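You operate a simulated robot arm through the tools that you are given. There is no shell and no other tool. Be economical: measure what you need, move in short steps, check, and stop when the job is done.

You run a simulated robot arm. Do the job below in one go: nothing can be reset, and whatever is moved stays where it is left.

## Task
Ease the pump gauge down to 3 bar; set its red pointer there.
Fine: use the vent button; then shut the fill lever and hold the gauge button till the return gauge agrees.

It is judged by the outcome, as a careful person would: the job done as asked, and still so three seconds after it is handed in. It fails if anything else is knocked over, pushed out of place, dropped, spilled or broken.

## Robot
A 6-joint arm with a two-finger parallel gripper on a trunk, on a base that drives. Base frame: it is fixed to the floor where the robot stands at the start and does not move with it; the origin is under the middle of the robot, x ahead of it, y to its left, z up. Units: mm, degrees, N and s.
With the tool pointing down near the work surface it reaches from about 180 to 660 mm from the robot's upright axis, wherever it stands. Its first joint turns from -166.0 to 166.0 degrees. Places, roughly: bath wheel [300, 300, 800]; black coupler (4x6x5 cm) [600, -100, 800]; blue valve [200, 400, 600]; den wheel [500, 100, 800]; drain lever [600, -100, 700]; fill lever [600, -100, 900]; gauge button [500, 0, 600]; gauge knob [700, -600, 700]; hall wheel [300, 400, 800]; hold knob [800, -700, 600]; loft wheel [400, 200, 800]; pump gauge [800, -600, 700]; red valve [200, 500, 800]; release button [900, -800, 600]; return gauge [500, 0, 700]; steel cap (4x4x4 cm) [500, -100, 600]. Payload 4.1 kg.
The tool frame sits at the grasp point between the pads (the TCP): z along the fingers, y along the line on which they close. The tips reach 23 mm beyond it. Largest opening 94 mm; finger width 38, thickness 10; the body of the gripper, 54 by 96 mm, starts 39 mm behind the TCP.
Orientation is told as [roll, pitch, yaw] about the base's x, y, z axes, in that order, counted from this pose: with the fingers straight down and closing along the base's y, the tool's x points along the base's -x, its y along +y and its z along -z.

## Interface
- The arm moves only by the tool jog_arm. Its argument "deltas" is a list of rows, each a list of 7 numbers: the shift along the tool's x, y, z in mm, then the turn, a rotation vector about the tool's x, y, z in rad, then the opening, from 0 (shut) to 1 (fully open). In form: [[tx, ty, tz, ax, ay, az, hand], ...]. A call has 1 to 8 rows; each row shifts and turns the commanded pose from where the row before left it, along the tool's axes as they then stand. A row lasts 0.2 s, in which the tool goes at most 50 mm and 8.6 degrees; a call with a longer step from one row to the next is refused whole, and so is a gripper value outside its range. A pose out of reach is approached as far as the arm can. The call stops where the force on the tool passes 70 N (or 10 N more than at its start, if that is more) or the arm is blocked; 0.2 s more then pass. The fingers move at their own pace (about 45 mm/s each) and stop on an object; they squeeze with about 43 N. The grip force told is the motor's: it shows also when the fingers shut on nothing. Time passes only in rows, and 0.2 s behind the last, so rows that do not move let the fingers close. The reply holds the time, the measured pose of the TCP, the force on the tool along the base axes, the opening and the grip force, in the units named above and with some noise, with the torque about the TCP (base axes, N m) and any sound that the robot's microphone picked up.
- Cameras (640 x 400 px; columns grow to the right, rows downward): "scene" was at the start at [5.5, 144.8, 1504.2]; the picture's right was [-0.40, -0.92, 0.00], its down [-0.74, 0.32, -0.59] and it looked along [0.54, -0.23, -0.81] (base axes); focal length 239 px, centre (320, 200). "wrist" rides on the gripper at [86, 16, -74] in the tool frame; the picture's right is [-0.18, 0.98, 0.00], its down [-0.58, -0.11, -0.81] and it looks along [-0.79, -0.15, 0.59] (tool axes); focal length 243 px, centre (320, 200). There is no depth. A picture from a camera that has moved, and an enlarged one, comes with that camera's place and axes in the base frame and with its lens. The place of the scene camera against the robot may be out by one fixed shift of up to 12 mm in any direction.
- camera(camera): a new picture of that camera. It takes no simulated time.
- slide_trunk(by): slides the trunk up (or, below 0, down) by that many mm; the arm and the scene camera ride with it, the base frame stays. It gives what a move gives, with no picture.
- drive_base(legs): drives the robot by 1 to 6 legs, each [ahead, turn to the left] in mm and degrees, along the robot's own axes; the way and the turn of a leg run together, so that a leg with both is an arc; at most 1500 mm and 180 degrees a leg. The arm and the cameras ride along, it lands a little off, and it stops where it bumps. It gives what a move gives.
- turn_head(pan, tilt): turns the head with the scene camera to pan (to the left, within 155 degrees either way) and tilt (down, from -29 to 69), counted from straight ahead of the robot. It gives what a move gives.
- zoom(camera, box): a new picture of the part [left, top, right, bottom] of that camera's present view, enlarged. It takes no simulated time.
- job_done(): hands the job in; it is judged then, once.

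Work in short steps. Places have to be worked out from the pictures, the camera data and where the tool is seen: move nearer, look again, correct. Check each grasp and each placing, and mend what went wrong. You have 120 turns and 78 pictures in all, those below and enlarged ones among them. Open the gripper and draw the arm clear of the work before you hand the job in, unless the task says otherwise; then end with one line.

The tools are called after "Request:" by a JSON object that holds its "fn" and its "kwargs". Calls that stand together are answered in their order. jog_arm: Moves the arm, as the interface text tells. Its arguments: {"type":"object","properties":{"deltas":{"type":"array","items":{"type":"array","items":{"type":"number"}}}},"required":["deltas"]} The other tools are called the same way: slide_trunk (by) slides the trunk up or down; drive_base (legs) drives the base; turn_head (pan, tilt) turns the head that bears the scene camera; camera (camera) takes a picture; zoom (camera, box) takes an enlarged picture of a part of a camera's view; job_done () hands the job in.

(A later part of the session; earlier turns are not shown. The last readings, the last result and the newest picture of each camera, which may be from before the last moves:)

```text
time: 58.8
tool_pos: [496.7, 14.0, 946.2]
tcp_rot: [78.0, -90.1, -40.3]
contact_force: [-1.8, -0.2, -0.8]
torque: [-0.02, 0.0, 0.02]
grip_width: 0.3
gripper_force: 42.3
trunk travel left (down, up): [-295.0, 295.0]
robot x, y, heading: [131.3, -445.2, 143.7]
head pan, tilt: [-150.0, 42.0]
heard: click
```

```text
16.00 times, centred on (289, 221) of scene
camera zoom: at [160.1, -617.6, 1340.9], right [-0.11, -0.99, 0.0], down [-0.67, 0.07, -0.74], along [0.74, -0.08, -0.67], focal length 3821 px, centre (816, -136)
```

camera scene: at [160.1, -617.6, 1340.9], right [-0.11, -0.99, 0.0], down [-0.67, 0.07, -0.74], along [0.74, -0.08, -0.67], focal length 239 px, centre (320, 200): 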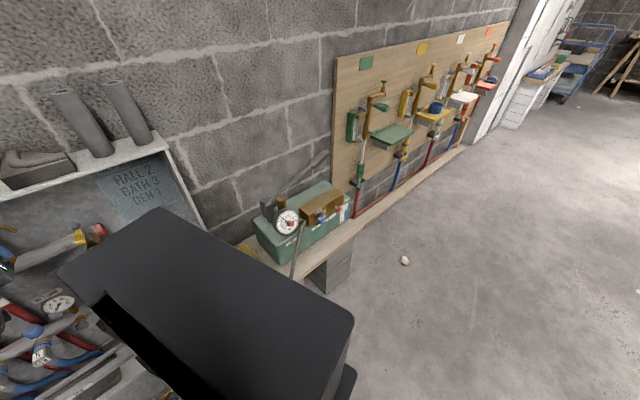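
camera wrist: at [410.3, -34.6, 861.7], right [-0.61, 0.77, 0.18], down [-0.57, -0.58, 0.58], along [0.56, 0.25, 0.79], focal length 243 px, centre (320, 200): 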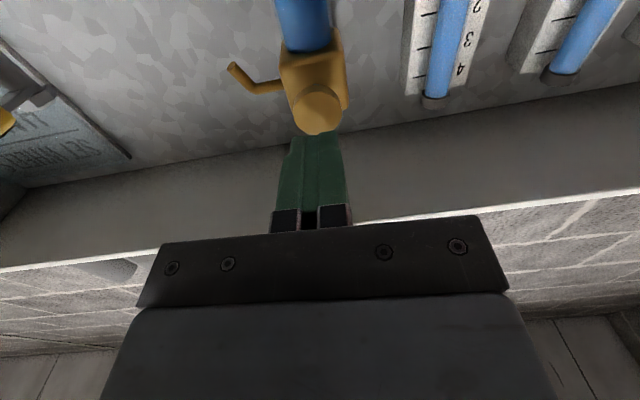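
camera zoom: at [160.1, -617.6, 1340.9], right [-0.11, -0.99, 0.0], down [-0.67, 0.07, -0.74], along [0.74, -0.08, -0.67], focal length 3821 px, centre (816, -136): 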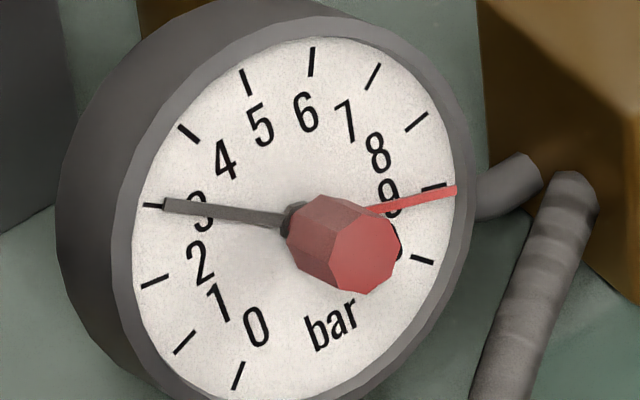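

Now the needle lies on the 3 mark (fit ≈3.0). Next the fill lever: I back straight off the vent, pitch the tool to 45° down, shift 100 mm right toward the lever, and look with the wrist camera.

Request:
{"fn": "jog_arm", "kwargs": {"deltas": [[0, 0, -40, 0, 0, 0, 0], [0, 0, -40, 0, 0, 0, 0], [0, 0, -30, 0, 0, 0, 0], [0, -33, 0, 0, 0.131, 0, 0], [0, -33, 0, 0, 0.131, 0, 0], [0, -34, 0, 0, 0.131, 0, 0]]}}

Request:
{"fn": "jog_arm", "kwargs": {"deltas": [[0, 0, 0, 0, 0.131, 0, 0], [0, 0, 0, 0, 0.131, 0, 0], [0, 0, 0, 0, 0.131, 0, 0], [0, 0, 0, 0, 0, 0, 0]]}}

Request:
{"fn": "camera", "kwargs": {"camera": "wrist"}}

```text
time: 60.2
tool_pos: [444.2, -102.1, 945.7]
tcp_rot: [-0.4, -67.3, 38.1]
contact_force: [-0.3, -0.1, 0.2]
torque: [0.01, 0.0, -0.04]
grip_width: 0.0
gripper_force: 42.8
out of reach, approached as far as the arm can: row 4, 5, 6
trunk travel left (down, up): [-295.0, 295.0]
robot x, y, heading: [128.3, -446.7, 143.7]
head pan, tilt: [-150.0, 42.0]
```

```text
time: 61.2
tool_pos: [451.5, -107.9, 947.1]
tcp_rot: [-3.1, -61.1, 38.2]
contact_force: [0.6, -0.5, 0.0]
torque: [0.01, -0.04, -0.02]
grip_width: 0.2
gripper_force: 42.3
out of reach, approached as far as the arm can: row 2, 3
trunk travel left (down, up): [-295.0, 295.0]
robot x, y, heading: [130.2, -444.9, 143.7]
head pan, tilt: [-150.0, 42.0]
```

```text
38 pictures are left
camera wrist: at [353.6, -159.8, 907.1], right [-0.5, 0.85, 0.14], down [-0.3, -0.32, 0.9], along [0.81, 0.41, 0.41], focal length 243 px, centre (320, 200)
```

wrist: 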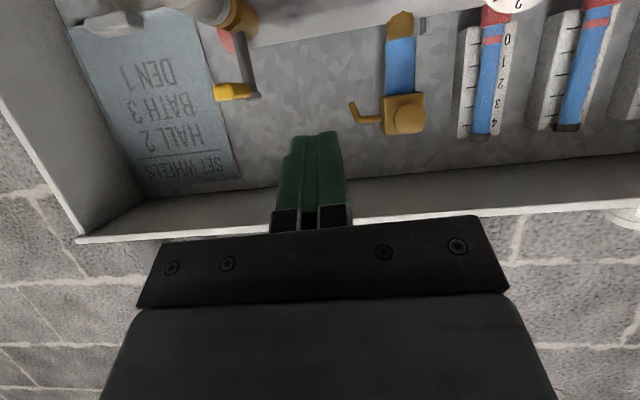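

The lever's stem comes out near u=416, d=438, z≈902 (in-wall/along-wall coordinates), the handle pointing outward to u≈355. The arm is short of the 45° pitch because it is too folded; I move forward in small rows and see where it settles.

Request:
{"fn": "jog_arm", "kwargs": {"deltas": [[-10, -3, 22, 0, 0, 0, 0], [-10, -3, 22, 0, 0, 0, 0], [0, 0, 0, 0, 0, 0, 0]]}}

Request:
{"fn": "camera", "kwargs": {"camera": "wrist"}}

```text
time: 62.0
tool_pos: [494.4, -85.4, 940.8]
tcp_rot: [-3.1, -61.1, 38.2]
contact_force: [0.2, -0.2, 0.5]
torque: [0.0, 0.01, 0.02]
grip_width: 0.2
gripper_force: 42.4
trunk travel left (down, up): [-295.0, 295.0]
robot x, y, heading: [126.9, -448.2, 143.6]
head pan, tilt: [-150.0, 42.0]
```

```text
37 pictures are left
camera wrist: at [397.4, -137.1, 902.7], right [-0.5, 0.85, 0.14], down [-0.3, -0.32, 0.9], along [0.81, 0.41, 0.41], focal length 243 px, centre (320, 200)
```

wrist: 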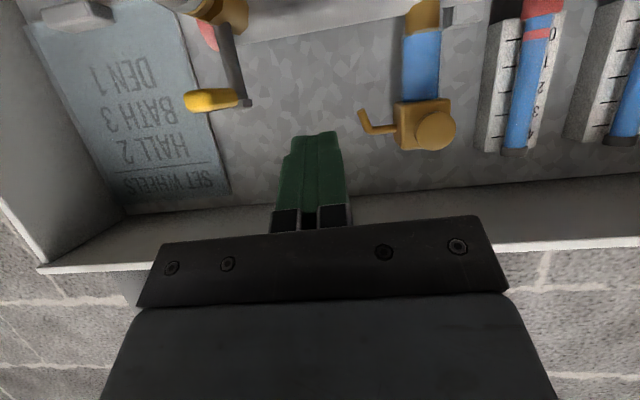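

Pitch is now −61°, which also suits. Grip centre ≈ u 360, d 430, z 900. I place the tips just left of the grip at its height.

Request:
{"fn": "jog_arm", "kwargs": {"deltas": [[9, -11, 12.5, 0, 0, 0, 0], [9, -11, 12.5, 0, 0, 0, 0]]}}

Request:
{"fn": "camera", "kwargs": {"camera": "wrist"}}

Request:
{"fn": "turn_head", "kwargs": {"pan": -95, "tilt": 40}}

Request:
{"fn": "zoom", "kwargs": {"camera": "scene", "box": [280, 140, 380, 240]}}

```text
time: 62.6
tool_pos: [518.0, -95.1, 917.2]
tcp_rot: [-3.4, -61.0, 38.2]
contact_force: [-0.5, -0.6, 0.1]
torque: [0.0, -0.01, -0.03]
grip_width: 0.0
gripper_force: 42.6
trunk travel left (down, up): [-295.0, 295.0]
robot x, y, heading: [126.0, -445.9, 143.6]
head pan, tilt: [-150.0, 42.0]
```

```text
36 pictures are left
camera wrist: at [421.2, -146.2, 876.7], right [-0.5, 0.86, 0.13], down [-0.3, -0.31, 0.9], along [0.81, 0.41, 0.41], focal length 243 px, centre (320, 200)
```

wrist: 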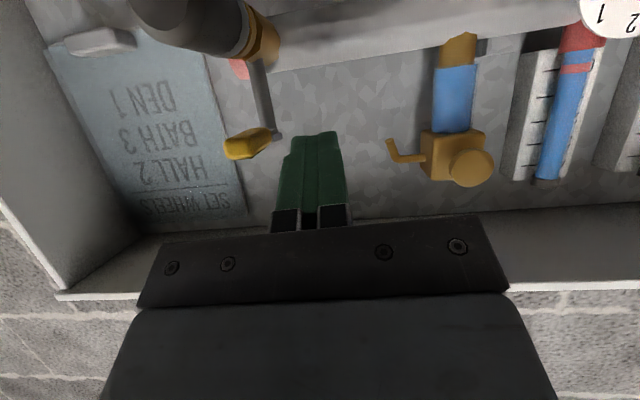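

```text
time: 63.8
tool_pos: [518.5, -96.4, 916.6]
tcp_rot: [-3.4, -60.9, 38.2]
contact_force: [0.6, -0.3, -0.1]
torque: [-0.01, 0.02, 0.02]
grip_width: 0.0
gripper_force: 42.4
trunk travel left (down, up): [-295.0, 295.0]
robot x, y, heading: [128.4, -448.7, 143.8]
head pan, tilt: [-95.0, 40.0]
```

```text
4.00 times, centred on (330, 190) of scene
camera zoom: at [133.3, -544.6, 1343.8], right [0.75, -0.66, 0.0], down [-0.42, -0.48, -0.77], along [0.51, 0.57, -0.64], focal length 955 px, centre (280, 240)
```

zoom: 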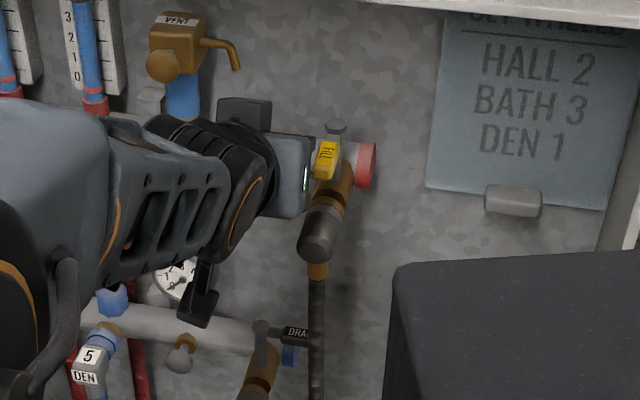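

Tips sit left of the grip with about 25 mm of gap, at its height. I push right along the lever's arc, first until contact.

Request:
{"fn": "jog_arm", "kwargs": {"deltas": [[-1, -14, 3.5, 0, 0, 0, 0], [-1, -14, 3.5, 0, 0, 0, 0], [-1, -10, 2, 0, 0, 0, 0]]}}

Request:
{"fn": "camera", "kwargs": {"camera": "wrist"}}

```text
time: 64.6
tool_pos: [524.3, -92.3, 912.2]
tcp_rot: [-3.6, -60.9, 38.3]
contact_force: [-0.7, -1.2, 0.6]
torque: [-0.02, -0.03, 0.02]
grip_width: 0.2
gripper_force: 42.2
out of reach, approached as far as the arm can: row 1, 2, 3
trunk travel left (down, up): [-295.0, 295.0]
robot x, y, heading: [130.9, -445.4, 143.6]
head pan, tilt: [-95.0, 40.0]
```

```text
34 pictures are left
camera wrist: at [426.8, -142.8, 872.1], right [-0.49, 0.86, 0.13], down [-0.3, -0.31, 0.9], along [0.82, 0.41, 0.41], focal length 243 px, centre (320, 200)
```

wrist: 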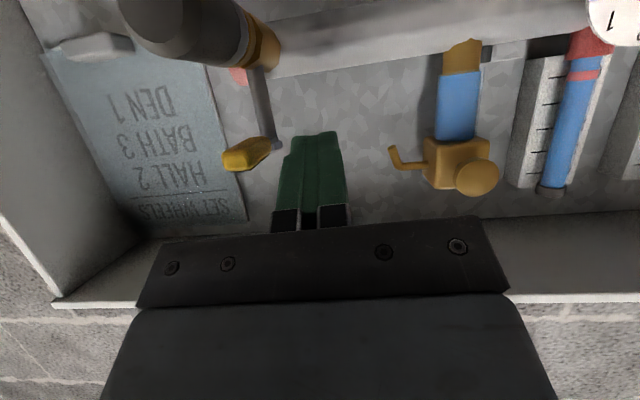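

The arm is at a joint limit here and can't go further right. I retract 120 mm from the lever and back the base 135 mm, which shifts the whole robot right along the wall.

Request:
{"fn": "jog_arm", "kwargs": {"deltas": [[19.4, 0, -35, 0, 0, 0, 0], [19.4, 0, -35, 0, 0, 0, 0], [19.4, 0, -35, 0, 0, 0, 0]]}}

Request:
{"fn": "drive_base", "kwargs": {"legs": [[-135, 0]]}}

Request:
{"fn": "camera", "kwargs": {"camera": "wrist"}}

```text
time: 65.4
tool_pos: [424.6, -156.5, 914.5]
tcp_rot: [-3.3, -61.1, 38.2]
contact_force: [0.4, 0.0, -1.0]
torque: [-0.01, 0.0, 0.0]
grip_width: 0.0
gripper_force: 42.3
out of reach, approached as far as the arm can: row 2
trunk travel left (down, up): [-295.0, 295.0]
robot x, y, heading: [130.0, -449.7, 143.9]
head pan, tilt: [-95.0, 40.0]
```

```text
time: 66.7
tool_pos: [533.3, -237.1, 914.4]
tcp_rot: [-3.3, -61.1, 38.4]
contact_force: [0.2, 0.1, -0.7]
torque: [-0.04, -0.04, -0.03]
grip_width: 0.0
gripper_force: 42.3
trunk travel left (down, up): [-295.0, 295.0]
robot x, y, heading: [241.0, -528.4, 143.3]
head pan, tilt: [-95.0, 40.0]
```

```text
33 pictures are left
camera wrist: at [436.4, -288.2, 874.3], right [-0.5, 0.86, 0.13], down [-0.3, -0.31, 0.9], along [0.81, 0.41, 0.41], focal length 243 px, centre (320, 200)
```

wrist: 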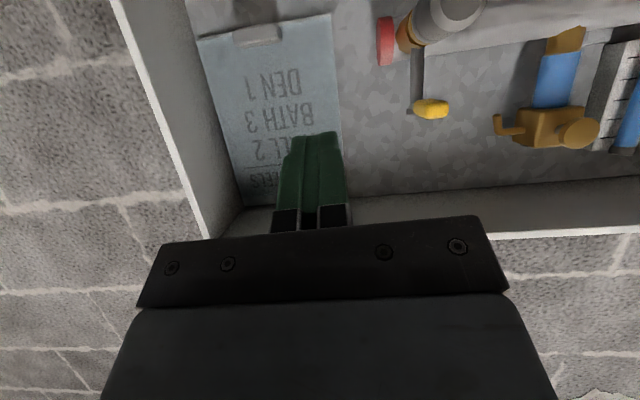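

The new view pins the grip centre at (570, −112, 900) and its stem at (606, −84). I move left past it and then in beside it, on its left.

Request:
{"fn": "jog_arm", "kwargs": {"deltas": [[0, 40, 0, 0, 0, 0, 0], [0, 40, 0, 0, 0, 0, 0], [0, 40, 0, 0, 0, 0, 0], [-15.2, 0, 27.3, 0, 0, 0, 0], [-15.2, 0, 27.3, 0, 0, 0, 0], [-15.2, 0, 27.3, 0, 0, 0, 0]]}}

Request:
{"fn": "camera", "kwargs": {"camera": "wrist"}}

```text
time: 68.1
tool_pos: [542.0, -84.4, 912.0]
tcp_rot: [-3.4, -61.1, 38.3]
contact_force: [-0.6, -1.5, 1.1]
torque: [0.02, -0.02, -0.02]
grip_width: 0.0
gripper_force: 42.7
trunk travel left (down, up): [-295.0, 295.0]
robot x, y, heading: [238.6, -525.6, 143.3]
head pan, tilt: [-95.0, 40.0]
```

```text
32 pictures are left
camera wrist: at [444.8, -135.9, 871.9], right [-0.5, 0.86, 0.13], down [-0.3, -0.31, 0.9], along [0.81, 0.41, 0.41], focal length 243 px, centre (320, 200)
```

wrist: 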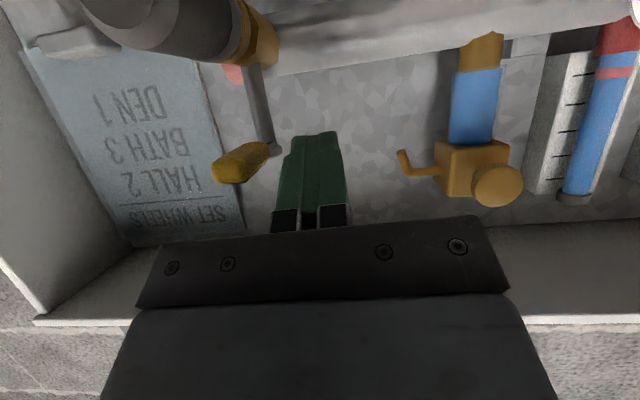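

About 20 mm left of the grip. Now pushing it right along its arc, first ~30°.

Request:
{"fn": "jog_arm", "kwargs": {"deltas": [[1, -11, -1.5, 0, 0, 0, 0], [0.5, -11, -1, 0, 0, 0, 0], [0, -8, 0, 0, 0, 0, 0], [0, -8, 0, 0, 0, 0, 0], [-0.5, -9, 1, 0, 0, 0, 0]]}}

Request:
{"fn": "camera", "kwargs": {"camera": "wrist"}}

```text
time: 69.3
tool_pos: [566.0, -124.5, 914.1]
tcp_rot: [-3.3, -61.2, 38.3]
contact_force: [-0.4, 0.6, 1.0]
torque: [0.0, 0.0, 0.0]
grip_width: 0.0
gripper_force: 42.1
trunk travel left (down, up): [-295.0, 295.0]
robot x, y, heading: [237.9, -523.7, 143.4]
head pan, tilt: [-95.0, 40.0]
```

```text
31 pictures are left
camera wrist: at [469.3, -175.5, 873.5], right [-0.5, 0.86, 0.13], down [-0.3, -0.31, 0.9], along [0.81, 0.41, 0.41], focal length 243 px, centre (320, 200)
```

wrist: 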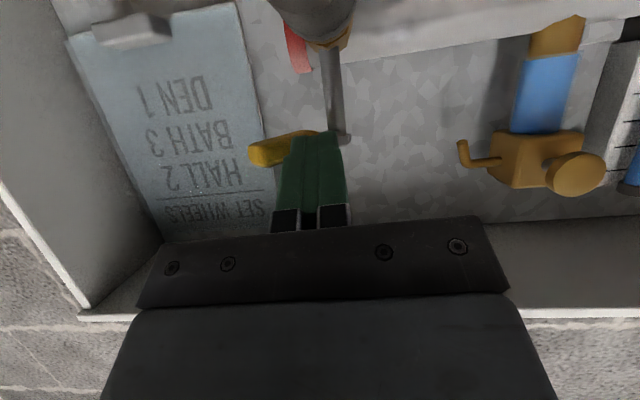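

The lever is turning freely. Continuing the arc inward to shut.

Request:
{"fn": "jog_arm", "kwargs": {"deltas": [[-3.2, -11.5, 5.7, 0, 0, 0, 0], [-3.2, -11.5, 5.7, 0, 0, 0, 0], [-4, -7.2, 7.2, 0, 0, 0, 0], [-4, -7.2, 7.2, 0, 0, 0, 0]]}}

Request:
{"fn": "camera", "kwargs": {"camera": "wrist"}}

```text
time: 70.3
tool_pos: [605.6, -136.0, 912.8]
tcp_rot: [-3.3, -60.9, 38.6]
contact_force: [-43.4, -12.8, 3.2]
torque: [-0.11, 0.24, 0.48]
grip_width: 0.1
gripper_force: 42.6
trunk travel left (down, up): [-295.0, 295.0]
robot x, y, heading: [240.1, -523.0, 143.8]
head pan, tilt: [-95.0, 40.0]
```

```text
30 pictures are left
camera wrist: at [508.3, -188.7, 873.3], right [-0.51, 0.85, 0.13], down [-0.29, -0.31, 0.9], along [0.81, 0.42, 0.41], focal length 243 px, centre (320, 200)
```

wrist: 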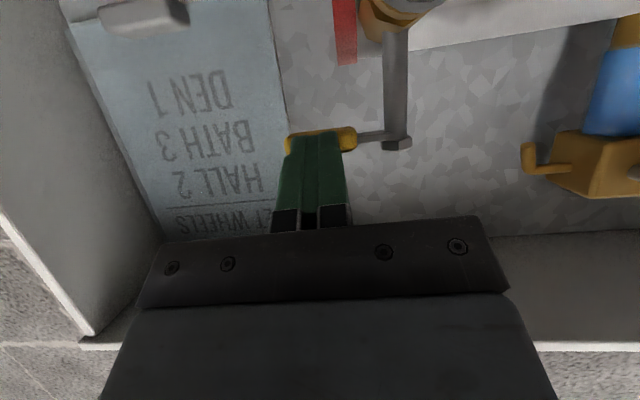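

45 N now: the lever is against its stop, lying along the wall. I back off and check from the scene camera.

Request:
{"fn": "jog_arm", "kwargs": {"deltas": [[12, 0, -22, 0, 0, 0, 0], [19, 0, -35, 0, 0, 0, 0], [19, 0, -35, 0, 0, 0, 0]]}}

Request:
{"fn": "camera", "kwargs": {"camera": "wrist"}}

Request:
{"fn": "camera", "kwargs": {"camera": "scene"}}

```text
time: 71.1
tool_pos: [529.3, -197.8, 915.6]
tcp_rot: [-3.3, -61.1, 38.4]
contact_force: [1.1, 0.5, -0.5]
torque: [0.02, -0.03, 0.04]
grip_width: 0.0
gripper_force: 42.5
trunk travel left (down, up): [-295.0, 295.0]
robot x, y, heading: [238.1, -526.3, 143.3]
head pan, tilt: [-95.0, 40.0]
```

```text
29 pictures are left
camera wrist: at [431.6, -249.0, 875.8], right [-0.5, 0.86, 0.13], down [-0.3, -0.31, 0.9], along [0.81, 0.41, 0.41], focal length 243 px, centre (320, 200)
```

wrist: 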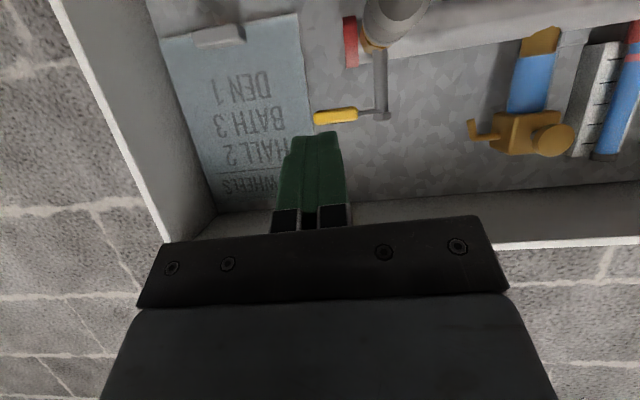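

```text
28 pictures are left
camera scene: at [242.3, -624.6, 1343.8], right [0.75, -0.66, 0.0], down [-0.43, -0.48, -0.77], along [0.51, 0.57, -0.64], focal length 239 px, centre (320, 200)
```

scene: 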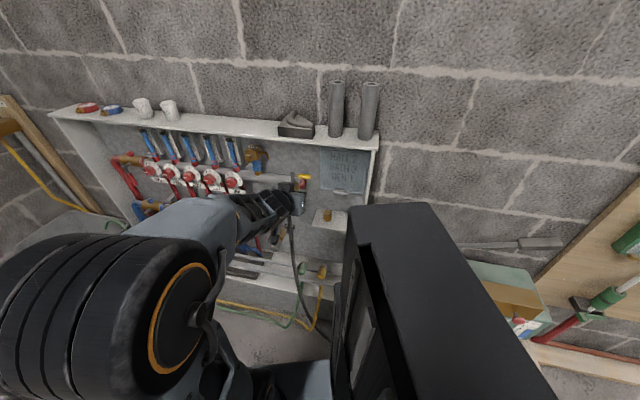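

Fill lever is shut. Next the gauge button (≈ (498, 18, 617)): I retract a bit, move left to its line, then lower the trunk.

Request:
{"fn": "jog_arm", "kwargs": {"deltas": [[19.4, 0, -35, 0, 0, 0, 0], [0, 47.5, 0, 0, 0, 0, 0], [0, 47.5, 0, 0, 0, 0, 0], [0, 47.5, 0, 0, 0, 0, 0], [0, 47.5, 0, 0, 0, 0, 0]]}}

Request:
{"fn": "slide_trunk", "kwargs": {"by": -200}}

Request:
{"fn": "camera", "kwargs": {"camera": "wrist"}}

```text
time: 72.3
tool_pos: [385.4, -66.5, 907.4]
tcp_rot: [-3.3, -61.0, 38.2]
contact_force: [0.4, 0.1, -0.4]
torque: [0.01, 0.02, 0.02]
grip_width: 0.0
gripper_force: 42.6
trunk travel left (down, up): [-295.0, 295.0]
robot x, y, heading: [235.8, -526.1, 143.7]
head pan, tilt: [-95.0, 40.0]
```

```text
time: 74.5
tool_pos: [385.2, -66.5, 708.5]
tcp_rot: [-3.4, -61.0, 38.3]
contact_force: [0.3, -0.1, -0.6]
torque: [-0.01, 0.02, 0.0]
grip_width: 0.0
gripper_force: 42.4
trunk travel left (down, up): [-95.0, 495.0]
robot x, y, heading: [239.3, -525.7, 143.2]
head pan, tilt: [-95.0, 40.0]
```

```text
27 pictures are left
camera wrist: at [287.9, -117.7, 668.0], right [-0.5, 0.86, 0.13], down [-0.3, -0.31, 0.9], along [0.81, 0.41, 0.41], focal length 243 px, centre (320, 200)
```

wrist: 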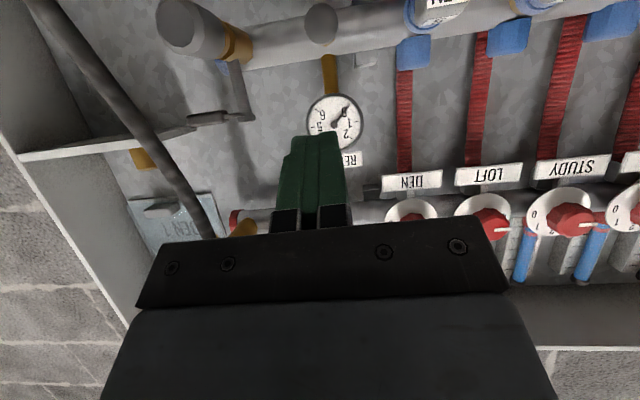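

Wrist view and earlier estimate agree: gauge button face ≈ (500, 15, 617). I lower the trunk 80 mm more and line up.

Request:
{"fn": "slide_trunk", "kwargs": {"by": -80}}

Request:
{"fn": "jog_arm", "kwargs": {"deltas": [[-12, -6, 22, 0, 0, 0, 0], [-12, 0, 22, 0, 0, 0, 0]]}}

Request:
{"fn": "camera", "kwargs": {"camera": "wrist"}}

Request:
{"fn": "camera", "kwargs": {"camera": "scene"}}

```text
time: 75.7
tool_pos: [385.4, -67.1, 628.2]
tcp_rot: [-3.3, -61.0, 38.3]
contact_force: [-0.2, -0.1, 0.0]
torque: [0.02, 0.01, -0.02]
grip_width: 0.0
gripper_force: 42.9
trunk travel left (down, up): [-15.0, 575.0]
robot x, y, heading: [238.3, -528.2, 143.5]
head pan, tilt: [-95.0, 40.0]
```

```text
time: 76.2
tool_pos: [431.6, -42.3, 629.4]
tcp_rot: [-3.3, -61.1, 38.2]
contact_force: [-0.1, 0.4, 0.6]
torque: [0.02, 0.0, 0.0]
grip_width: 0.2
gripper_force: 42.2
trunk travel left (down, up): [-15.0, 575.0]
robot x, y, heading: [239.2, -527.5, 143.9]
head pan, tilt: [-95.0, 40.0]
```

```text
26 pictures are left
camera wrist: at [333.0, -93.5, 589.4], right [-0.5, 0.86, 0.13], down [-0.3, -0.31, 0.9], along [0.81, 0.41, 0.41], focal length 243 px, centre (320, 200)
```

wrist: 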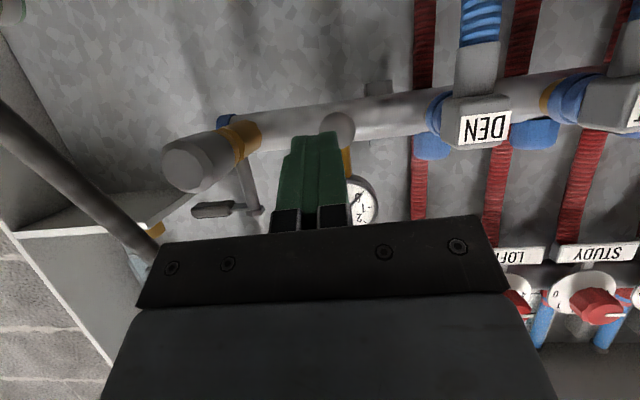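

```text
25 pictures are left
camera scene: at [241.9, -624.7, 1063.8], right [0.75, -0.66, 0.0], down [-0.43, -0.48, -0.77], along [0.51, 0.57, -0.64], focal length 239 px, centre (320, 200)
```

scene: 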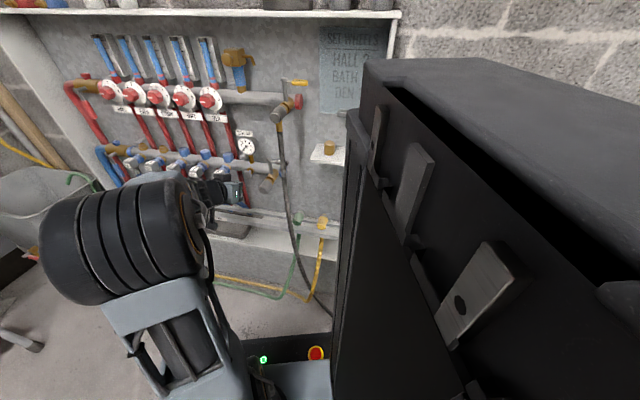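

The return gauge is well visible to the scene camera at (246, 147). I shift 4 mm left and approach to ~12 mm short of the button.

Request:
{"fn": "jog_arm", "kwargs": {"deltas": [[-12.1, 4, 21.9, 0, 0, 0, 0], [-12.1, 0, 21.9, 0, 0, 0, 0], [-2.5, 0, 4.4, 0, 0, 0, 0]]}}

Request:
{"fn": "zoom", "kwargs": {"camera": "scene", "box": [216, 125, 286, 195]}}

Request:
{"fn": "zoom", "kwargs": {"camera": "wrist", "box": [240, 60, 400, 220]}}

```text
time: 77.0
tool_pos: [473.0, -6.4, 627.7]
tcp_rot: [-3.2, -61.0, 38.2]
contact_force: [-1.1, -0.9, -0.5]
torque: [-0.04, -0.02, 0.0]
grip_width: 0.1
gripper_force: 42.3
trunk travel left (down, up): [-15.0, 575.0]
robot x, y, heading: [238.3, -525.3, 143.5]
head pan, tilt: [-95.0, 40.0]
```

```text
5.71 times, centred on (251, 160) of scene
camera zoom: at [242.0, -624.7, 1063.8], right [0.75, -0.66, 0.0], down [-0.43, -0.48, -0.77], along [0.51, 0.57, -0.64], focal length 1365 px, centre (714, 429)
```

zoom: 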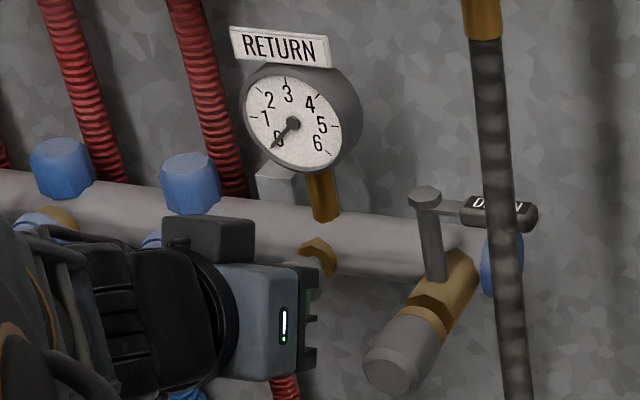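

```text
2.50 times, centred on (320, 140) of wrist
camera zoom: at [375.2, -58.5, 588.5], right [-0.5, 0.86, 0.13], down [-0.3, -0.31, 0.9], along [0.81, 0.41, 0.41], focal length 606 px, centre (320, 350)
```

zoom: 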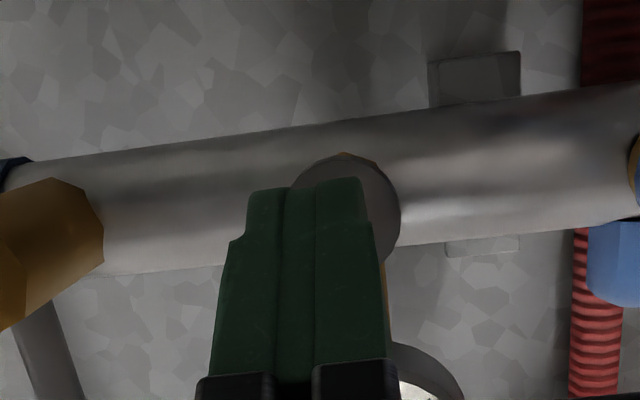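

The button sits ~6 mm left and ~5 mm above the tool axis; return gauge reads 0. I correct that and creep forward 8 mm.

Request:
{"fn": "jog_arm", "kwargs": {"deltas": [[-3.5, 6, -2, 0, 0, 0, 0], [-3.9, 0, 7, 0, 0, 0, 0]]}}

Request:
{"fn": "jog_arm", "kwargs": {"deltas": [[-1.9, 0, 3.5, 0, 0, 0, 0]]}}

Request:
{"fn": "zoom", "kwargs": {"camera": "wrist", "box": [240, 60, 400, 220]}}

```text
time: 77.7
tool_pos: [474.9, 3.8, 633.6]
tcp_rot: [-3.2, -61.1, 38.3]
contact_force: [-2.6, -3.7, 1.6]
torque: [0.02, -0.04, -0.06]
grip_width: 0.0
gripper_force: 42.4
trunk travel left (down, up): [-15.0, 575.0]
robot x, y, heading: [239.1, -522.6, 143.5]
head pan, tilt: [-95.0, 40.0]
heard: click
```

```text
time: 78.0
tool_pos: [476.7, 4.8, 633.4]
tcp_rot: [-3.3, -61.1, 38.2]
contact_force: [-8.0, -7.4, 3.8]
torque: [0.06, -0.07, -0.08]
grip_width: 0.0
gripper_force: 42.1
trunk travel left (down, up): [-15.0, 575.0]
robot x, y, heading: [237.5, -528.3, 143.8]
head pan, tilt: [-95.0, 40.0]
```

```text
2.50 times, centred on (320, 140) of wrist
camera zoom: at [380.5, -46.7, 592.5], right [-0.5, 0.86, 0.13], down [-0.3, -0.31, 0.9], along [0.81, 0.41, 0.41], focal length 606 px, centre (320, 350)
```

zoom: 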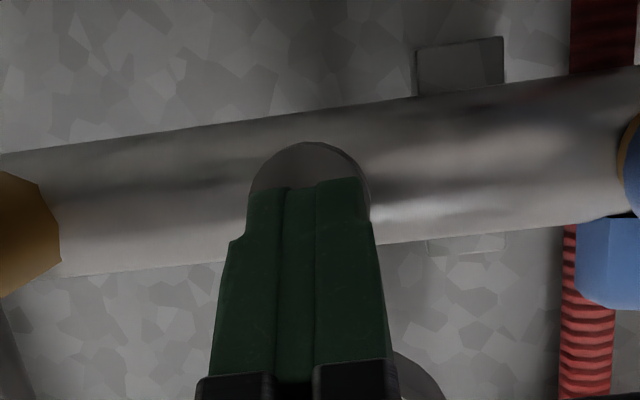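

The button is pressed (click, ~11 N, at its stop). I hold it and watch the return gauge.

Request:
{"fn": "jog_arm", "kwargs": {"deltas": [[0, 0, 0, 0, 0, 0, 0], [0, 0, 0, 0, 0, 0, 0], [0, 0, 0, 0, 0, 0, 0], [0, 0, 0, 0, 0, 0, 0], [0, 0, 0, 0, 0, 0, 0]]}}

Request:
{"fn": "zoom", "kwargs": {"camera": "scene", "box": [231, 130, 261, 160]}}

```text
time: 79.2
tool_pos: [478.0, 4.3, 632.6]
tcp_rot: [-3.4, -61.1, 38.4]
contact_force: [-11.0, -5.3, 4.8]
torque: [0.09, -0.13, 0.04]
grip_width: 0.0
gripper_force: 42.5
trunk travel left (down, up): [-15.0, 575.0]
robot x, y, heading: [235.8, -524.4, 143.5]
head pan, tilt: [-95.0, 40.0]
```

```text
13.33 times, centred on (246, 145) of scene
camera zoom: at [241.2, -625.3, 1063.8], right [0.75, -0.66, 0.0], down [-0.42, -0.48, -0.77], along [0.51, 0.57, -0.64], focal length 3184 px, centre (1307, 933)
```

zoom: 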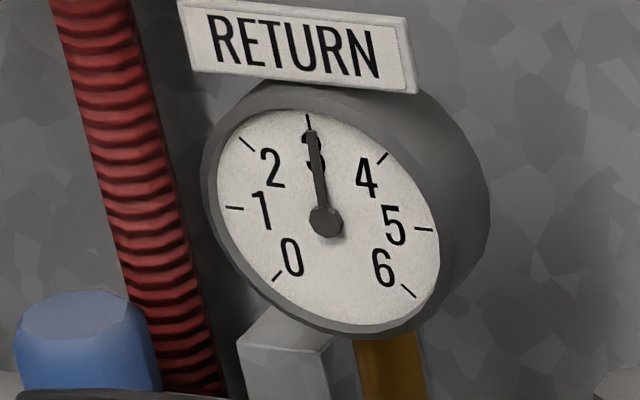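

The return gauge already shows 3. I hold another second to be sure it has settled.

Request:
{"fn": "jog_arm", "kwargs": {"deltas": [[0, 0, 0, 0, 0, 0, 0], [0, 0, 0, 0, 0, 0, 0], [0, 0, 0, 0, 0, 0, 0], [0, 0, 0, 0, 0, 0, 0], [0, 0, 0, 0, 0, 0, 0], [0, 0, 0, 0, 0, 0, 0]]}}

Request:
{"fn": "zoom", "kwargs": {"camera": "scene", "box": [231, 130, 261, 160]}}

```text
time: 80.7
tool_pos: [478.2, 4.9, 632.4]
tcp_rot: [-3.2, -61.2, 38.3]
contact_force: [-12.3, -2.5, 5.8]
torque: [0.06, -0.14, 0.11]
grip_width: 0.1
gripper_force: 42.6
trunk travel left (down, up): [-15.0, 575.0]
robot x, y, heading: [238.2, -522.9, 143.5]
head pan, tilt: [-95.0, 40.0]
```

```text
13.33 times, centred on (246, 145) of scene
camera zoom: at [241.1, -625.3, 1063.8], right [0.75, -0.66, 0.0], down [-0.42, -0.48, -0.77], along [0.51, 0.57, -0.64], focal length 3184 px, centre (1307, 933)
```

zoom: 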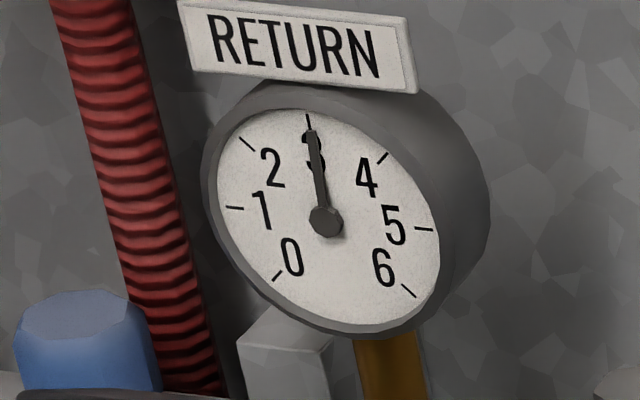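

Stable at 3, agreeing with the pump gauge. I release, back off, and check whether anything changes.

Request:
{"fn": "jog_arm", "kwargs": {"deltas": [[9.7, 0, -17.5, 0, 0, 0, 0], [19.4, 0, -35, 0, 0, 0, 0], [19.4, 0, -35, 0, 0, 0, 0], [19.4, 0, -35, 0, 0, 0, 0]]}}

Request:
{"fn": "slide_trunk", "kwargs": {"by": 280}}

Request:
{"fn": "turn_head", "kwargs": {"pan": -95, "tilt": 40}}

Request:
{"fn": "camera", "kwargs": {"camera": "scene"}}

```text
time: 81.7
tool_pos: [365.3, -76.8, 630.7]
tcp_rot: [-3.3, -61.0, 38.3]
contact_force: [1.2, 0.9, -1.1]
torque: [0.02, -0.04, 0.02]
grip_width: 0.0
gripper_force: 42.6
trunk travel left (down, up): [-15.0, 575.0]
robot x, y, heading: [236.7, -527.4, 143.2]
head pan, tilt: [-95.0, 40.0]
```

```text
time: 84.5
tool_pos: [365.8, -75.9, 911.1]
tcp_rot: [-3.3, -61.0, 38.3]
contact_force: [-0.1, 0.7, -0.8]
torque: [-0.01, -0.04, 0.01]
grip_width: 0.2
gripper_force: 42.6
trunk travel left (down, up): [-295.0, 295.0]
robot x, y, heading: [240.1, -522.6, 143.6]
head pan, tilt: [-95.0, 40.0]
```

```text
time: 85.1
tool_pos: [364.6, -76.1, 910.2]
tcp_rot: [-3.3, -61.1, 38.3]
contact_force: [0.1, 0.2, 0.2]
torque: [-0.02, -0.01, 0.01]
grip_width: 0.0
gripper_force: 42.3
trunk travel left (down, up): [-295.0, 295.0]
robot x, y, heading: [238.7, -528.1, 143.6]
head pan, tilt: [-95.0, 40.0]
```

```text
19 pictures are left
camera scene: at [241.9, -624.8, 1343.8], right [0.75, -0.66, 0.0], down [-0.43, -0.48, -0.77], along [0.51, 0.57, -0.64], focal length 239 px, centre (320, 200)
```

scene: 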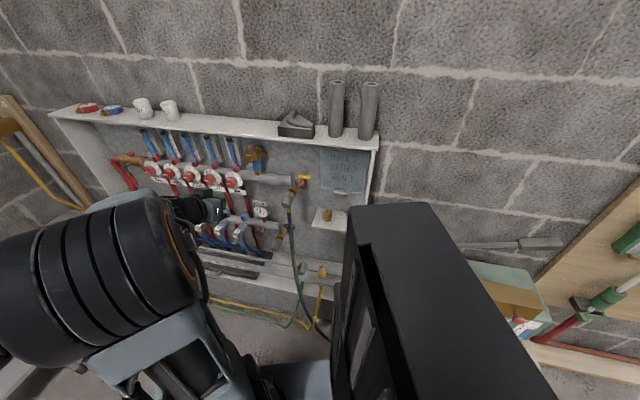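

The job at the manifold is done; what's left is the red pointer. Triangulating from the earlier views, the gauge knob is near (749, −580, 697). I raise the trunk, back to a stand near (449, −1094) with the same heading, and look.

Request:
{"fn": "slide_trunk", "kwargs": {"by": 200}}

Request:
{"fn": "drive_base", "kwargs": {"legs": [[0, -33.3], [-606, 0], [0, 33.3]]}}

Request:
{"fn": "turn_head", "kwargs": {"pan": -82, "tilt": 45}}

Request:
{"fn": "camera", "kwargs": {"camera": "scene"}}

```text
time: 87.2
tool_pos: [364.4, -76.4, 1111.1]
tcp_rot: [-3.2, -61.0, 38.3]
contact_force: [-1.1, 0.4, -0.9]
torque: [0.03, 0.0, 0.01]
grip_width: 0.0
gripper_force: 42.5
trunk travel left (down, up): [-495.0, 95.0]
robot x, y, heading: [235.7, -525.9, 143.4]
head pan, tilt: [-95.0, 40.0]
```

```text
time: 93.9
tool_pos: [573.7, -648.3, 1110.0]
tcp_rot: [-3.3, -61.1, 38.3]
contact_force: [-0.1, 0.0, -0.3]
torque: [-0.02, -0.01, -0.01]
grip_width: 0.3
gripper_force: 41.9
trunk travel left (down, up): [-495.0, 95.0]
robot x, y, heading: [448.1, -1095.4, 143.8]
head pan, tilt: [-95.0, 40.0]
```

```text
time: 94.7
tool_pos: [573.8, -648.3, 1110.4]
tcp_rot: [-3.3, -61.0, 38.3]
contact_force: [-0.1, 0.2, -0.1]
torque: [0.0, -0.02, 0.02]
grip_width: 0.1
gripper_force: 42.4
trunk travel left (down, up): [-495.0, 95.0]
robot x, y, heading: [446.7, -1098.8, 143.7]
head pan, tilt: [-82.0, 45.0]
```

```text
18 pictures are left
camera scene: at [434.0, -1190.1, 1536.6], right [0.88, -0.48, 0.0], down [-0.34, -0.62, -0.71], along [0.34, 0.62, -0.71], focal length 239 px, centre (320, 200)
```

scene: 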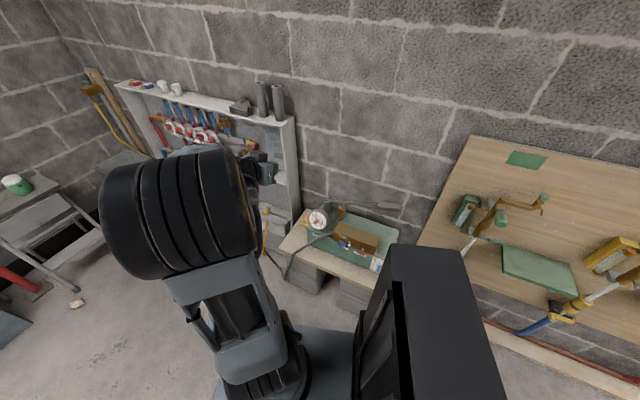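

Gauge is visible at (318, 217). Zooming to read it front-on.

Request:
{"fn": "zoom", "kwargs": {"camera": "scene", "box": [303, 202, 333, 232]}}

```text
13.33 times, centred on (318, 217) of scene
camera zoom: at [434.0, -1190.1, 1536.6], right [0.88, -0.48, 0.0], down [-0.34, -0.62, -0.71], along [0.34, 0.62, -0.71], focal length 3184 px, centre (347, -27)
```

zoom: 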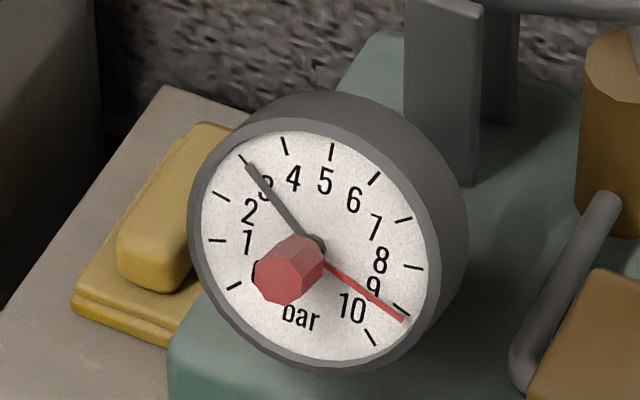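

Front-on, the needle is right on 3; red pointer ~9.2. I lower the trunk, open the gripper halfway, adjust the pitch to the tilted dial and go to a stand-off in front of the knob.

Request:
{"fn": "slide_trunk", "kwargs": {"by": -375}}

Request:
{"fn": "jog_arm", "kwargs": {"deltas": [[0, 0, 0, 0, -0.1, 0, 0.5], [0, 0, 0, 0, -0.09, 0, 0.5], [-8.8, -27, 27, 0, 0, 0, 0.5], [-8.8, -26, 27, 0, 0, 0, 0.5]]}}

Request:
{"fn": "camera", "kwargs": {"camera": "wrist"}}

```text
time: 98.3
tool_pos: [573.6, -648.3, 735.5]
tcp_rot: [-3.3, -61.0, 38.3]
contact_force: [0.7, 0.7, -0.6]
torque: [-0.01, 0.01, -0.06]
grip_width: 0.0
gripper_force: 42.6
trunk travel left (down, up): [-120.0, 470.0]
robot x, y, heading: [444.9, -1100.3, 143.6]
head pan, tilt: [-82.0, 45.0]
```

```text
time: 99.3
tool_pos: [651.6, -659.3, 735.9]
tcp_rot: [-5.2, -71.8, 40.4]
contact_force: [0.4, -0.4, 0.3]
torque: [0.03, 0.03, -0.02]
grip_width: 46.9
gripper_force: 0.2
trunk travel left (down, up): [-120.0, 470.0]
robot x, y, heading: [447.8, -1102.8, 143.6]
head pan, tilt: [-82.0, 45.0]
```

```text
16 pictures are left
camera wrist: at [562.7, -705.8, 677.2], right [-0.53, 0.84, 0.15], down [-0.43, -0.41, 0.8], along [0.73, 0.36, 0.58], focal length 243 px, centre (320, 200)
```

wrist: 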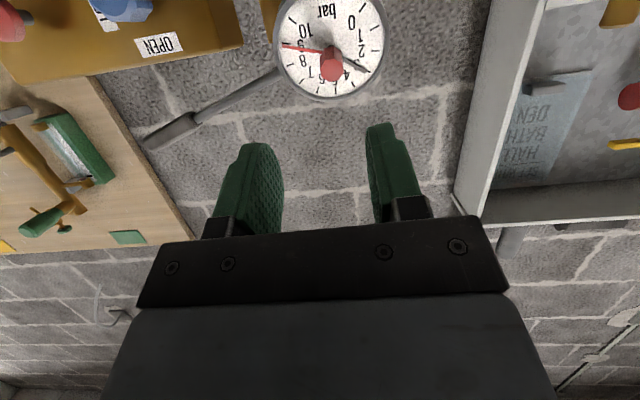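

The wrist view agrees: knob at tool offset (−8, +7), ~131 mm ahead, and its axis nearly parallel to the tool's. I centre on it and roll the tool +82° so there is room for the ~163° anticlockwise turn.

Request:
{"fn": "jog_arm", "kwargs": {"deltas": [[-7, 7.5, 20, 0, 0, 0, 0.5], [0, 0, 0, 0, 0, 0.143, 0.5], [0, 0, 0, 0, 0, 0.143, 0.5], [0, 0, 0, 0, 0, 0.143, 0.5], [0, 0, 0, 0, 0, 0.143, 0.5], [0, 0, 0, 0, 0, 0.143, 0.5]]}}

Request:
{"fn": "jog_arm", "kwargs": {"deltas": [[0, 0, 0, 0, 0, 0.143, 0.5], [0, 0, 0, 0, 0, 0.143, 0.5], [0, 0, 0, 0, 0, 0.143, 0.5], [0, 0, 0, 0, 0, 0.143, 0.5], [0, 0, 0, 0, 0, 0.143, 0.5]]}}

Request:
{"fn": "camera", "kwargs": {"camera": "wrist"}}

```text
time: 100.7
tool_pos: [660.6, -637.8, 749.8]
tcp_rot: [62.3, -47.5, -34.1]
contact_force: [-0.3, 0.3, 0.5]
torque: [0.02, -0.01, -0.03]
grip_width: 47.1
gripper_force: 0.1
out of reach, approached as far as the arm can: row 6
trunk travel left (down, up): [-120.0, 470.0]
robot x, y, heading: [448.7, -1099.1, 143.8]
head pan, tilt: [-82.0, 45.0]
```

```text
time: 101.9
tool_pos: [661.5, -611.1, 881.8]
tcp_rot: [70.9, -9.5, -51.8]
contact_force: [-0.1, 0.7, 0.1]
torque: [0.02, 0.0, 0.01]
grip_width: 47.3
gripper_force: 0.0
out of reach, approached as far as the arm can: row 1, 2, 3, 4, 5
trunk travel left (down, up): [-120.0, 470.0]
robot x, y, heading: [447.1, -1099.2, 143.9]
head pan, tilt: [-82.0, 45.0]
```

```text
15 pictures are left
camera wrist: at [551.6, -581.3, 906.1], right [0.27, 0.18, 0.95], down [-0.29, -0.92, 0.25], along [0.92, -0.34, -0.2], focal length 243 px, centre (320, 200)
```

wrist: 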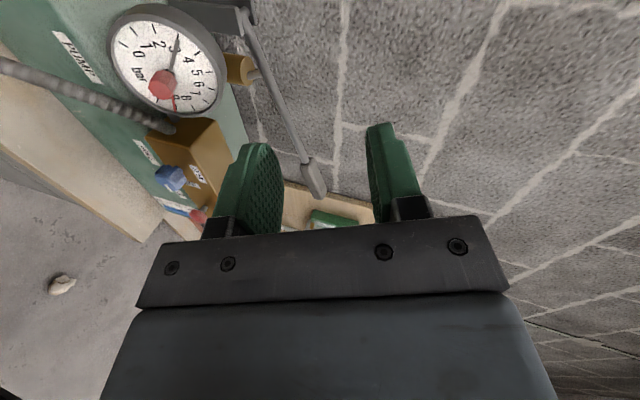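

Positive roll runs into an arm limit (orientation reached, but the tool drifted up). I roll back to the natural orientation and will instead turn from there in the negative direction.

Request:
{"fn": "jog_arm", "kwargs": {"deltas": [[0, 0, 0, 0, 0, -0.143, 0.5], [0, 0, 0, 0, 0, -0.143, 0.5], [0, 0, 0, 0, 0, -0.143, 0.5], [0, 0, 0, 0, 0, -0.143, 0.5], [0, 0, 0, 0, 0, -0.143, 0.5], [0, 0, 0, 0, 0, -0.143, 0.5], [0, 0, 0, 0, 0, -0.143, 0.5], [0, 0, 0, 0, 0, -0.143, 0.5]]}}

Request:
{"fn": "jog_arm", "kwargs": {"deltas": [[0, 0, 0, 0, 0, -0.143, 0.5], [0, 0, 0, 0, 0, -0.143, 0.5], [35, -5.5, 0, 0, 0, 0, 0.5], [36, -5.5, 0, 0, 0, 0, 0.5], [36, -5.5, 0, 0, 0, 0, 0.5], [36, -5.5, 0, 0, 0, 0, 0.5]]}}

```text
time: 103.7
tool_pos: [661.1, -612.8, 879.7]
tcp_rot: [37.6, -66.9, -5.0]
contact_force: [-0.7, -0.6, -0.1]
torque: [0.01, 0.0, 0.01]
grip_width: 47.1
gripper_force: 0.0
trunk travel left (down, up): [-120.0, 470.0]
robot x, y, heading: [449.5, -1095.1, 143.5]
head pan, tilt: [-82.0, 45.0]
```

```text
time: 105.1
tool_pos: [637.1, -659.3, 746.3]
tcp_rot: [-5.0, -71.9, 40.2]
contact_force: [-0.3, -0.5, 0.8]
torque: [0.0, 0.02, -0.01]
grip_width: 47.2
gripper_force: 0.2
trunk travel left (down, up): [-120.0, 470.0]
robot x, y, heading: [445.8, -1100.6, 143.6]
head pan, tilt: [-82.0, 45.0]
```

Back on the knob's axis. I test the negative roll range in the air here before grasping.

Request:
{"fn": "jog_arm", "kwargs": {"deltas": [[0, 0, 34, 0, 0, -0.145, 0.5], [0, 0, 0, 0, 0, -0.145, 0.5], [0, 0, 0, 0, 0, -0.145, 0.5], [0, 0, 0, 0, 0, -0.145, 0.5], [0, 0, 0, 0, 0, -0.145, 0.5], [0, 0, 0, 0, 0, -0.145, 0.5], [0, 0, 0, 0, 0, -0.145, 0.5], [0, 0, 0, 0, 0, -0.145, 0.5]]}}

Request:
{"fn": "jog_arm", "kwargs": {"deltas": [[0, 0, 0, 0, 0, -0.145, 0.5], [0, 0, 0, 0, 0, -0.145, 0.5], [0, 0, 0, 0, 0, -0.145, 0.5], [0, 0, 0, 0, 0, -0.145, 0.5], [0, 0, 0, 0, 0, -0.145, 0.5], [0, 0, 0, 0, 0, -0.145, 0.5], [0, 0, 0, 0, 0, -0.145, 0.5], [0, 0, 0, 0, 0, -0.145, 0.5]]}}

```text
time: 106.9
tool_pos: [667.1, -640.1, 734.0]
tcp_rot: [-70.6, -20.6, 117.8]
contact_force: [0.4, -0.3, 0.3]
torque: [0.0, 0.0, -0.03]
grip_width: 47.1
gripper_force: 0.0
trunk travel left (down, up): [-120.0, 470.0]
robot x, y, heading: [449.0, -1100.6, 143.6]
head pan, tilt: [-82.0, 45.0]
```

```text
time: 108.7
tool_pos: [667.2, -640.1, 734.5]
tcp_rot: [-65.4, 42.0, 142.0]
contact_force: [0.6, 0.4, 0.5]
torque: [-0.01, 0.0, 0.01]
grip_width: 47.0
gripper_force: 0.0
trunk travel left (down, up): [-120.0, 470.0]
robot x, y, heading: [446.2, -1101.1, 143.8]
head pan, tilt: [-82.0, 45.0]
```

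No limit through −133°. I roll back to +15° and advance 60 mm, then check centring.

Request:
{"fn": "jog_arm", "kwargs": {"deltas": [[0, 0, 0, 0, 0, 0.145, 0.5], [0, 0, 0, 0, 0, 0.145, 0.5], [0, 0, 0, 0, 0, 0.145, 0.5], [0, 0, 0, 0, 0, 0.145, 0.5], [0, 0, 0, 0, 0, 0.145, 0.5], [0, 0, 0, 0, 0, 0.145, 0.5], [0, 0, 0, 0, 0, 0.145, 0.5], [0, 0, 0, 0, 0, 0.145, 0.5]]}}

Request:
{"fn": "jog_arm", "kwargs": {"deltas": [[0, 0, 0, 0, 0, 0.145, 0.5], [0, 0, 0, 0, 0, 0.145, 0.5], [0, 0, 0, 0, 0, 0.145, 0.5], [0, 0, 0, 0, 0, 0.145, 0.5], [0, 0, 0, 0, 0, 0.145, 0.5], [0, 0, 0, 0, 0, 0.145, 0.5], [0, 0, 0, 0, 0, 0.145, 0.5], [0, 0, 0, 0, 0, 0.145, 0.5]]}}

Request:
{"fn": "jog_arm", "kwargs": {"deltas": [[0, 0, 0, 0, 0, 0.13, 0.5], [0, 0, 0, 0, 0, 0.13, 0.5], [0, 0, 30, 0, 0, 0, 0.5], [0, 0, 30, 0, 0, 0, 0.5]]}}

Request:
{"fn": "camera", "kwargs": {"camera": "wrist"}}

```text
time: 110.5
tool_pos: [666.4, -640.6, 734.9]
tcp_rot: [-70.7, -20.9, 117.8]
contact_force: [0.0, 0.7, -0.2]
torque: [0.01, 0.0, -0.04]
grip_width: 46.8
gripper_force: 0.0
trunk travel left (down, up): [-120.0, 470.0]
robot x, y, heading: [449.2, -1101.9, 143.7]
head pan, tilt: [-82.0, 45.0]
```

```text
time: 112.3
tool_pos: [666.4, -639.4, 734.8]
tcp_rot: [-4.6, -71.8, 39.8]
contact_force: [0.3, -0.4, -0.7]
torque: [-0.02, 0.02, 0.0]
grip_width: 46.9
gripper_force: 0.0
trunk travel left (down, up): [-120.0, 470.0]
robot x, y, heading: [447.2, -1098.9, 143.9]
head pan, tilt: [-82.0, 45.0]
```

```text
time: 113.3
tool_pos: [714.8, -607.6, 715.9]
tcp_rot: [35.2, -67.7, -2.4]
contact_force: [0.2, 0.1, 0.6]
torque: [0.02, 0.04, 0.01]
grip_width: 46.9
gripper_force: 0.1
trunk travel left (down, up): [-120.0, 470.0]
robot x, y, heading: [444.8, -1100.0, 143.5]
head pan, tilt: [-82.0, 45.0]
```

```text
14 pictures are left
camera wrist: at [614.3, -634.6, 662.7], right [-0.42, 0.82, 0.38], down [-0.35, -0.54, 0.76], along [0.83, 0.18, 0.52], focal length 243 px, centre (320, 200)
```

wrist: 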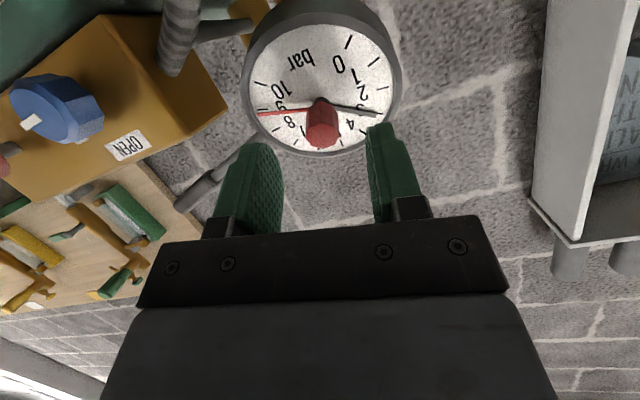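

Knob is nearly centred, about 39 mm ahead of the TCP. I shift 3 mm, advance 31 mm so the pads straddle it, and look before closing.

Request:
{"fn": "jog_arm", "kwargs": {"deltas": [[-3, 0, 16, 0, 0, 0, 0.5], [0, 0, 15, 0, 0, 0, 0.5]]}}

Request:
{"fn": "camera", "kwargs": {"camera": "wrist"}}

```text
time: 113.9
tool_pos: [741.2, -589.6, 709.7]
tcp_rot: [35.0, -67.8, -2.3]
contact_force: [1.1, -0.4, 0.0]
torque: [-0.01, -0.01, 0.03]
grip_width: 47.4
gripper_force: 0.1
trunk travel left (down, up): [-120.0, 470.0]
robot x, y, heading: [441.1, -1100.7, 143.5]
head pan, tilt: [-82.0, 45.0]
```

```text
13 pictures are left
camera wrist: at [639.9, -617.7, 656.4], right [-0.42, 0.82, 0.38], down [-0.35, -0.54, 0.76], along [0.83, 0.19, 0.52], focal length 243 px, centre (320, 200)
```

wrist: 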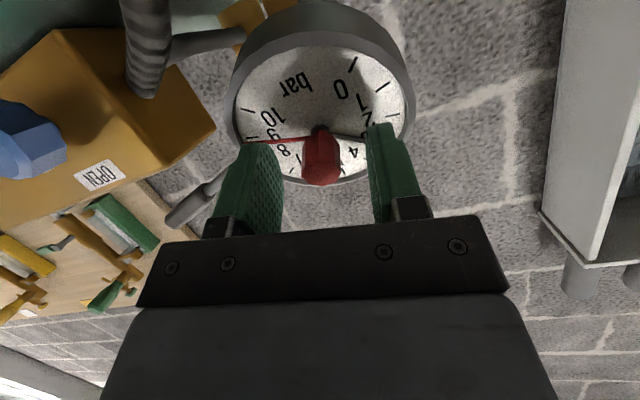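

Excellent: the knob lies on the tool axis with the tips halfway along it. Closing.

Request:
{"fn": "jog_arm", "kwargs": {"deltas": [[0, 0, 0, 0, 0, 0, 0.2], [0, 0, 0, 0, 0, 0, 0], [0, 0, 0, 0, 0, 0, 0]]}}

```text
time: 114.7
tool_pos: [740.2, -590.4, 710.8]
tcp_rot: [35.3, -67.7, -2.3]
contact_force: [0.6, 11.2, 3.4]
torque: [-0.03, 0.04, -0.11]
grip_width: 17.4
gripper_force: 45.0
trunk travel left (down, up): [-120.0, 470.0]
robot x, y, heading: [447.4, -1097.8, 143.9]
head pan, tilt: [-82.0, 45.0]
```

Gripped at 17.4 mm. A sideways 10 N shows ~1 mm off-centre; I ease that and begin turning anticlockwise, first ~33°.

Request:
{"fn": "jog_arm", "kwargs": {"deltas": [[0, 1.2, 0, 0, 0, 0, 0], [0, 0, 0, 0, 0, -0.145, 0], [0, 0, 0, 0, 0, -0.145, 0], [0, 0, 0, 0, 0, -0.145, 0], [0, 0, 0, 0, 0, -0.145, 0]]}}

Request:
{"fn": "camera", "kwargs": {"camera": "wrist"}}

```text
time: 115.9
tool_pos: [737.8, -587.0, 709.7]
tcp_rot: [-46.9, -63.2, 85.1]
contact_force: [-1.1, 21.6, 7.4]
torque: [0.93, -0.17, 1.43]
grip_width: 17.7
gripper_force: 44.9
trunk travel left (down, up): [-120.0, 470.0]
robot x, y, heading: [447.7, -1100.6, 143.5]
head pan, tilt: [-82.0, 45.0]
```

```text
12 pictures are left
camera wrist: at [664.9, -656.9, 650.6], right [-0.61, 0.78, -0.16], down [-0.54, -0.26, 0.8], along [0.58, 0.57, 0.57], focal length 243 px, centre (320, 200)
```

wrist: 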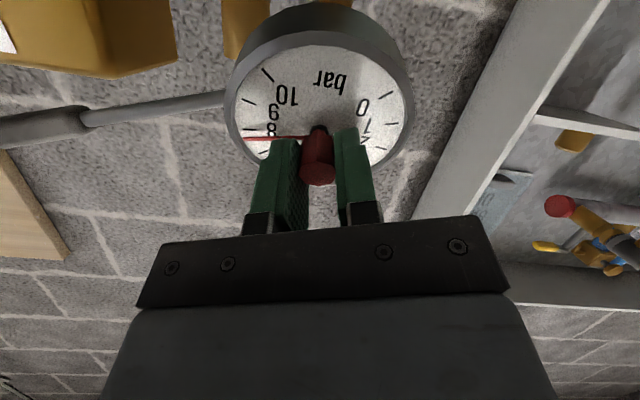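

The pointer follows (now ~7.8). I relieve the side load by a small shift along the force and keep turning.

Request:
{"fn": "jog_arm", "kwargs": {"deltas": [[-1.3, 1.1, 0, 0, 0, 0, 0], [0, 0, 0, 0, 0, -0.145, 0], [0, 0, 0, 0, 0, -0.145, 0], [0, 0, 0, 0, 0, -0.145, 0], [0, 0, 0, 0, 0, -0.145, 0]]}}

```text
time: 117.1
tool_pos: [734.4, -585.3, 707.9]
tcp_rot: [-67.7, -34.4, 112.1]
contact_force: [-14.5, 24.2, -3.0]
torque: [0.51, 0.55, 1.66]
grip_width: 18.2
gripper_force: 45.0
trunk travel left (down, up): [-120.0, 470.0]
robot x, y, heading: [445.7, -1099.5, 143.8]
head pan, tilt: [-82.0, 45.0]
```

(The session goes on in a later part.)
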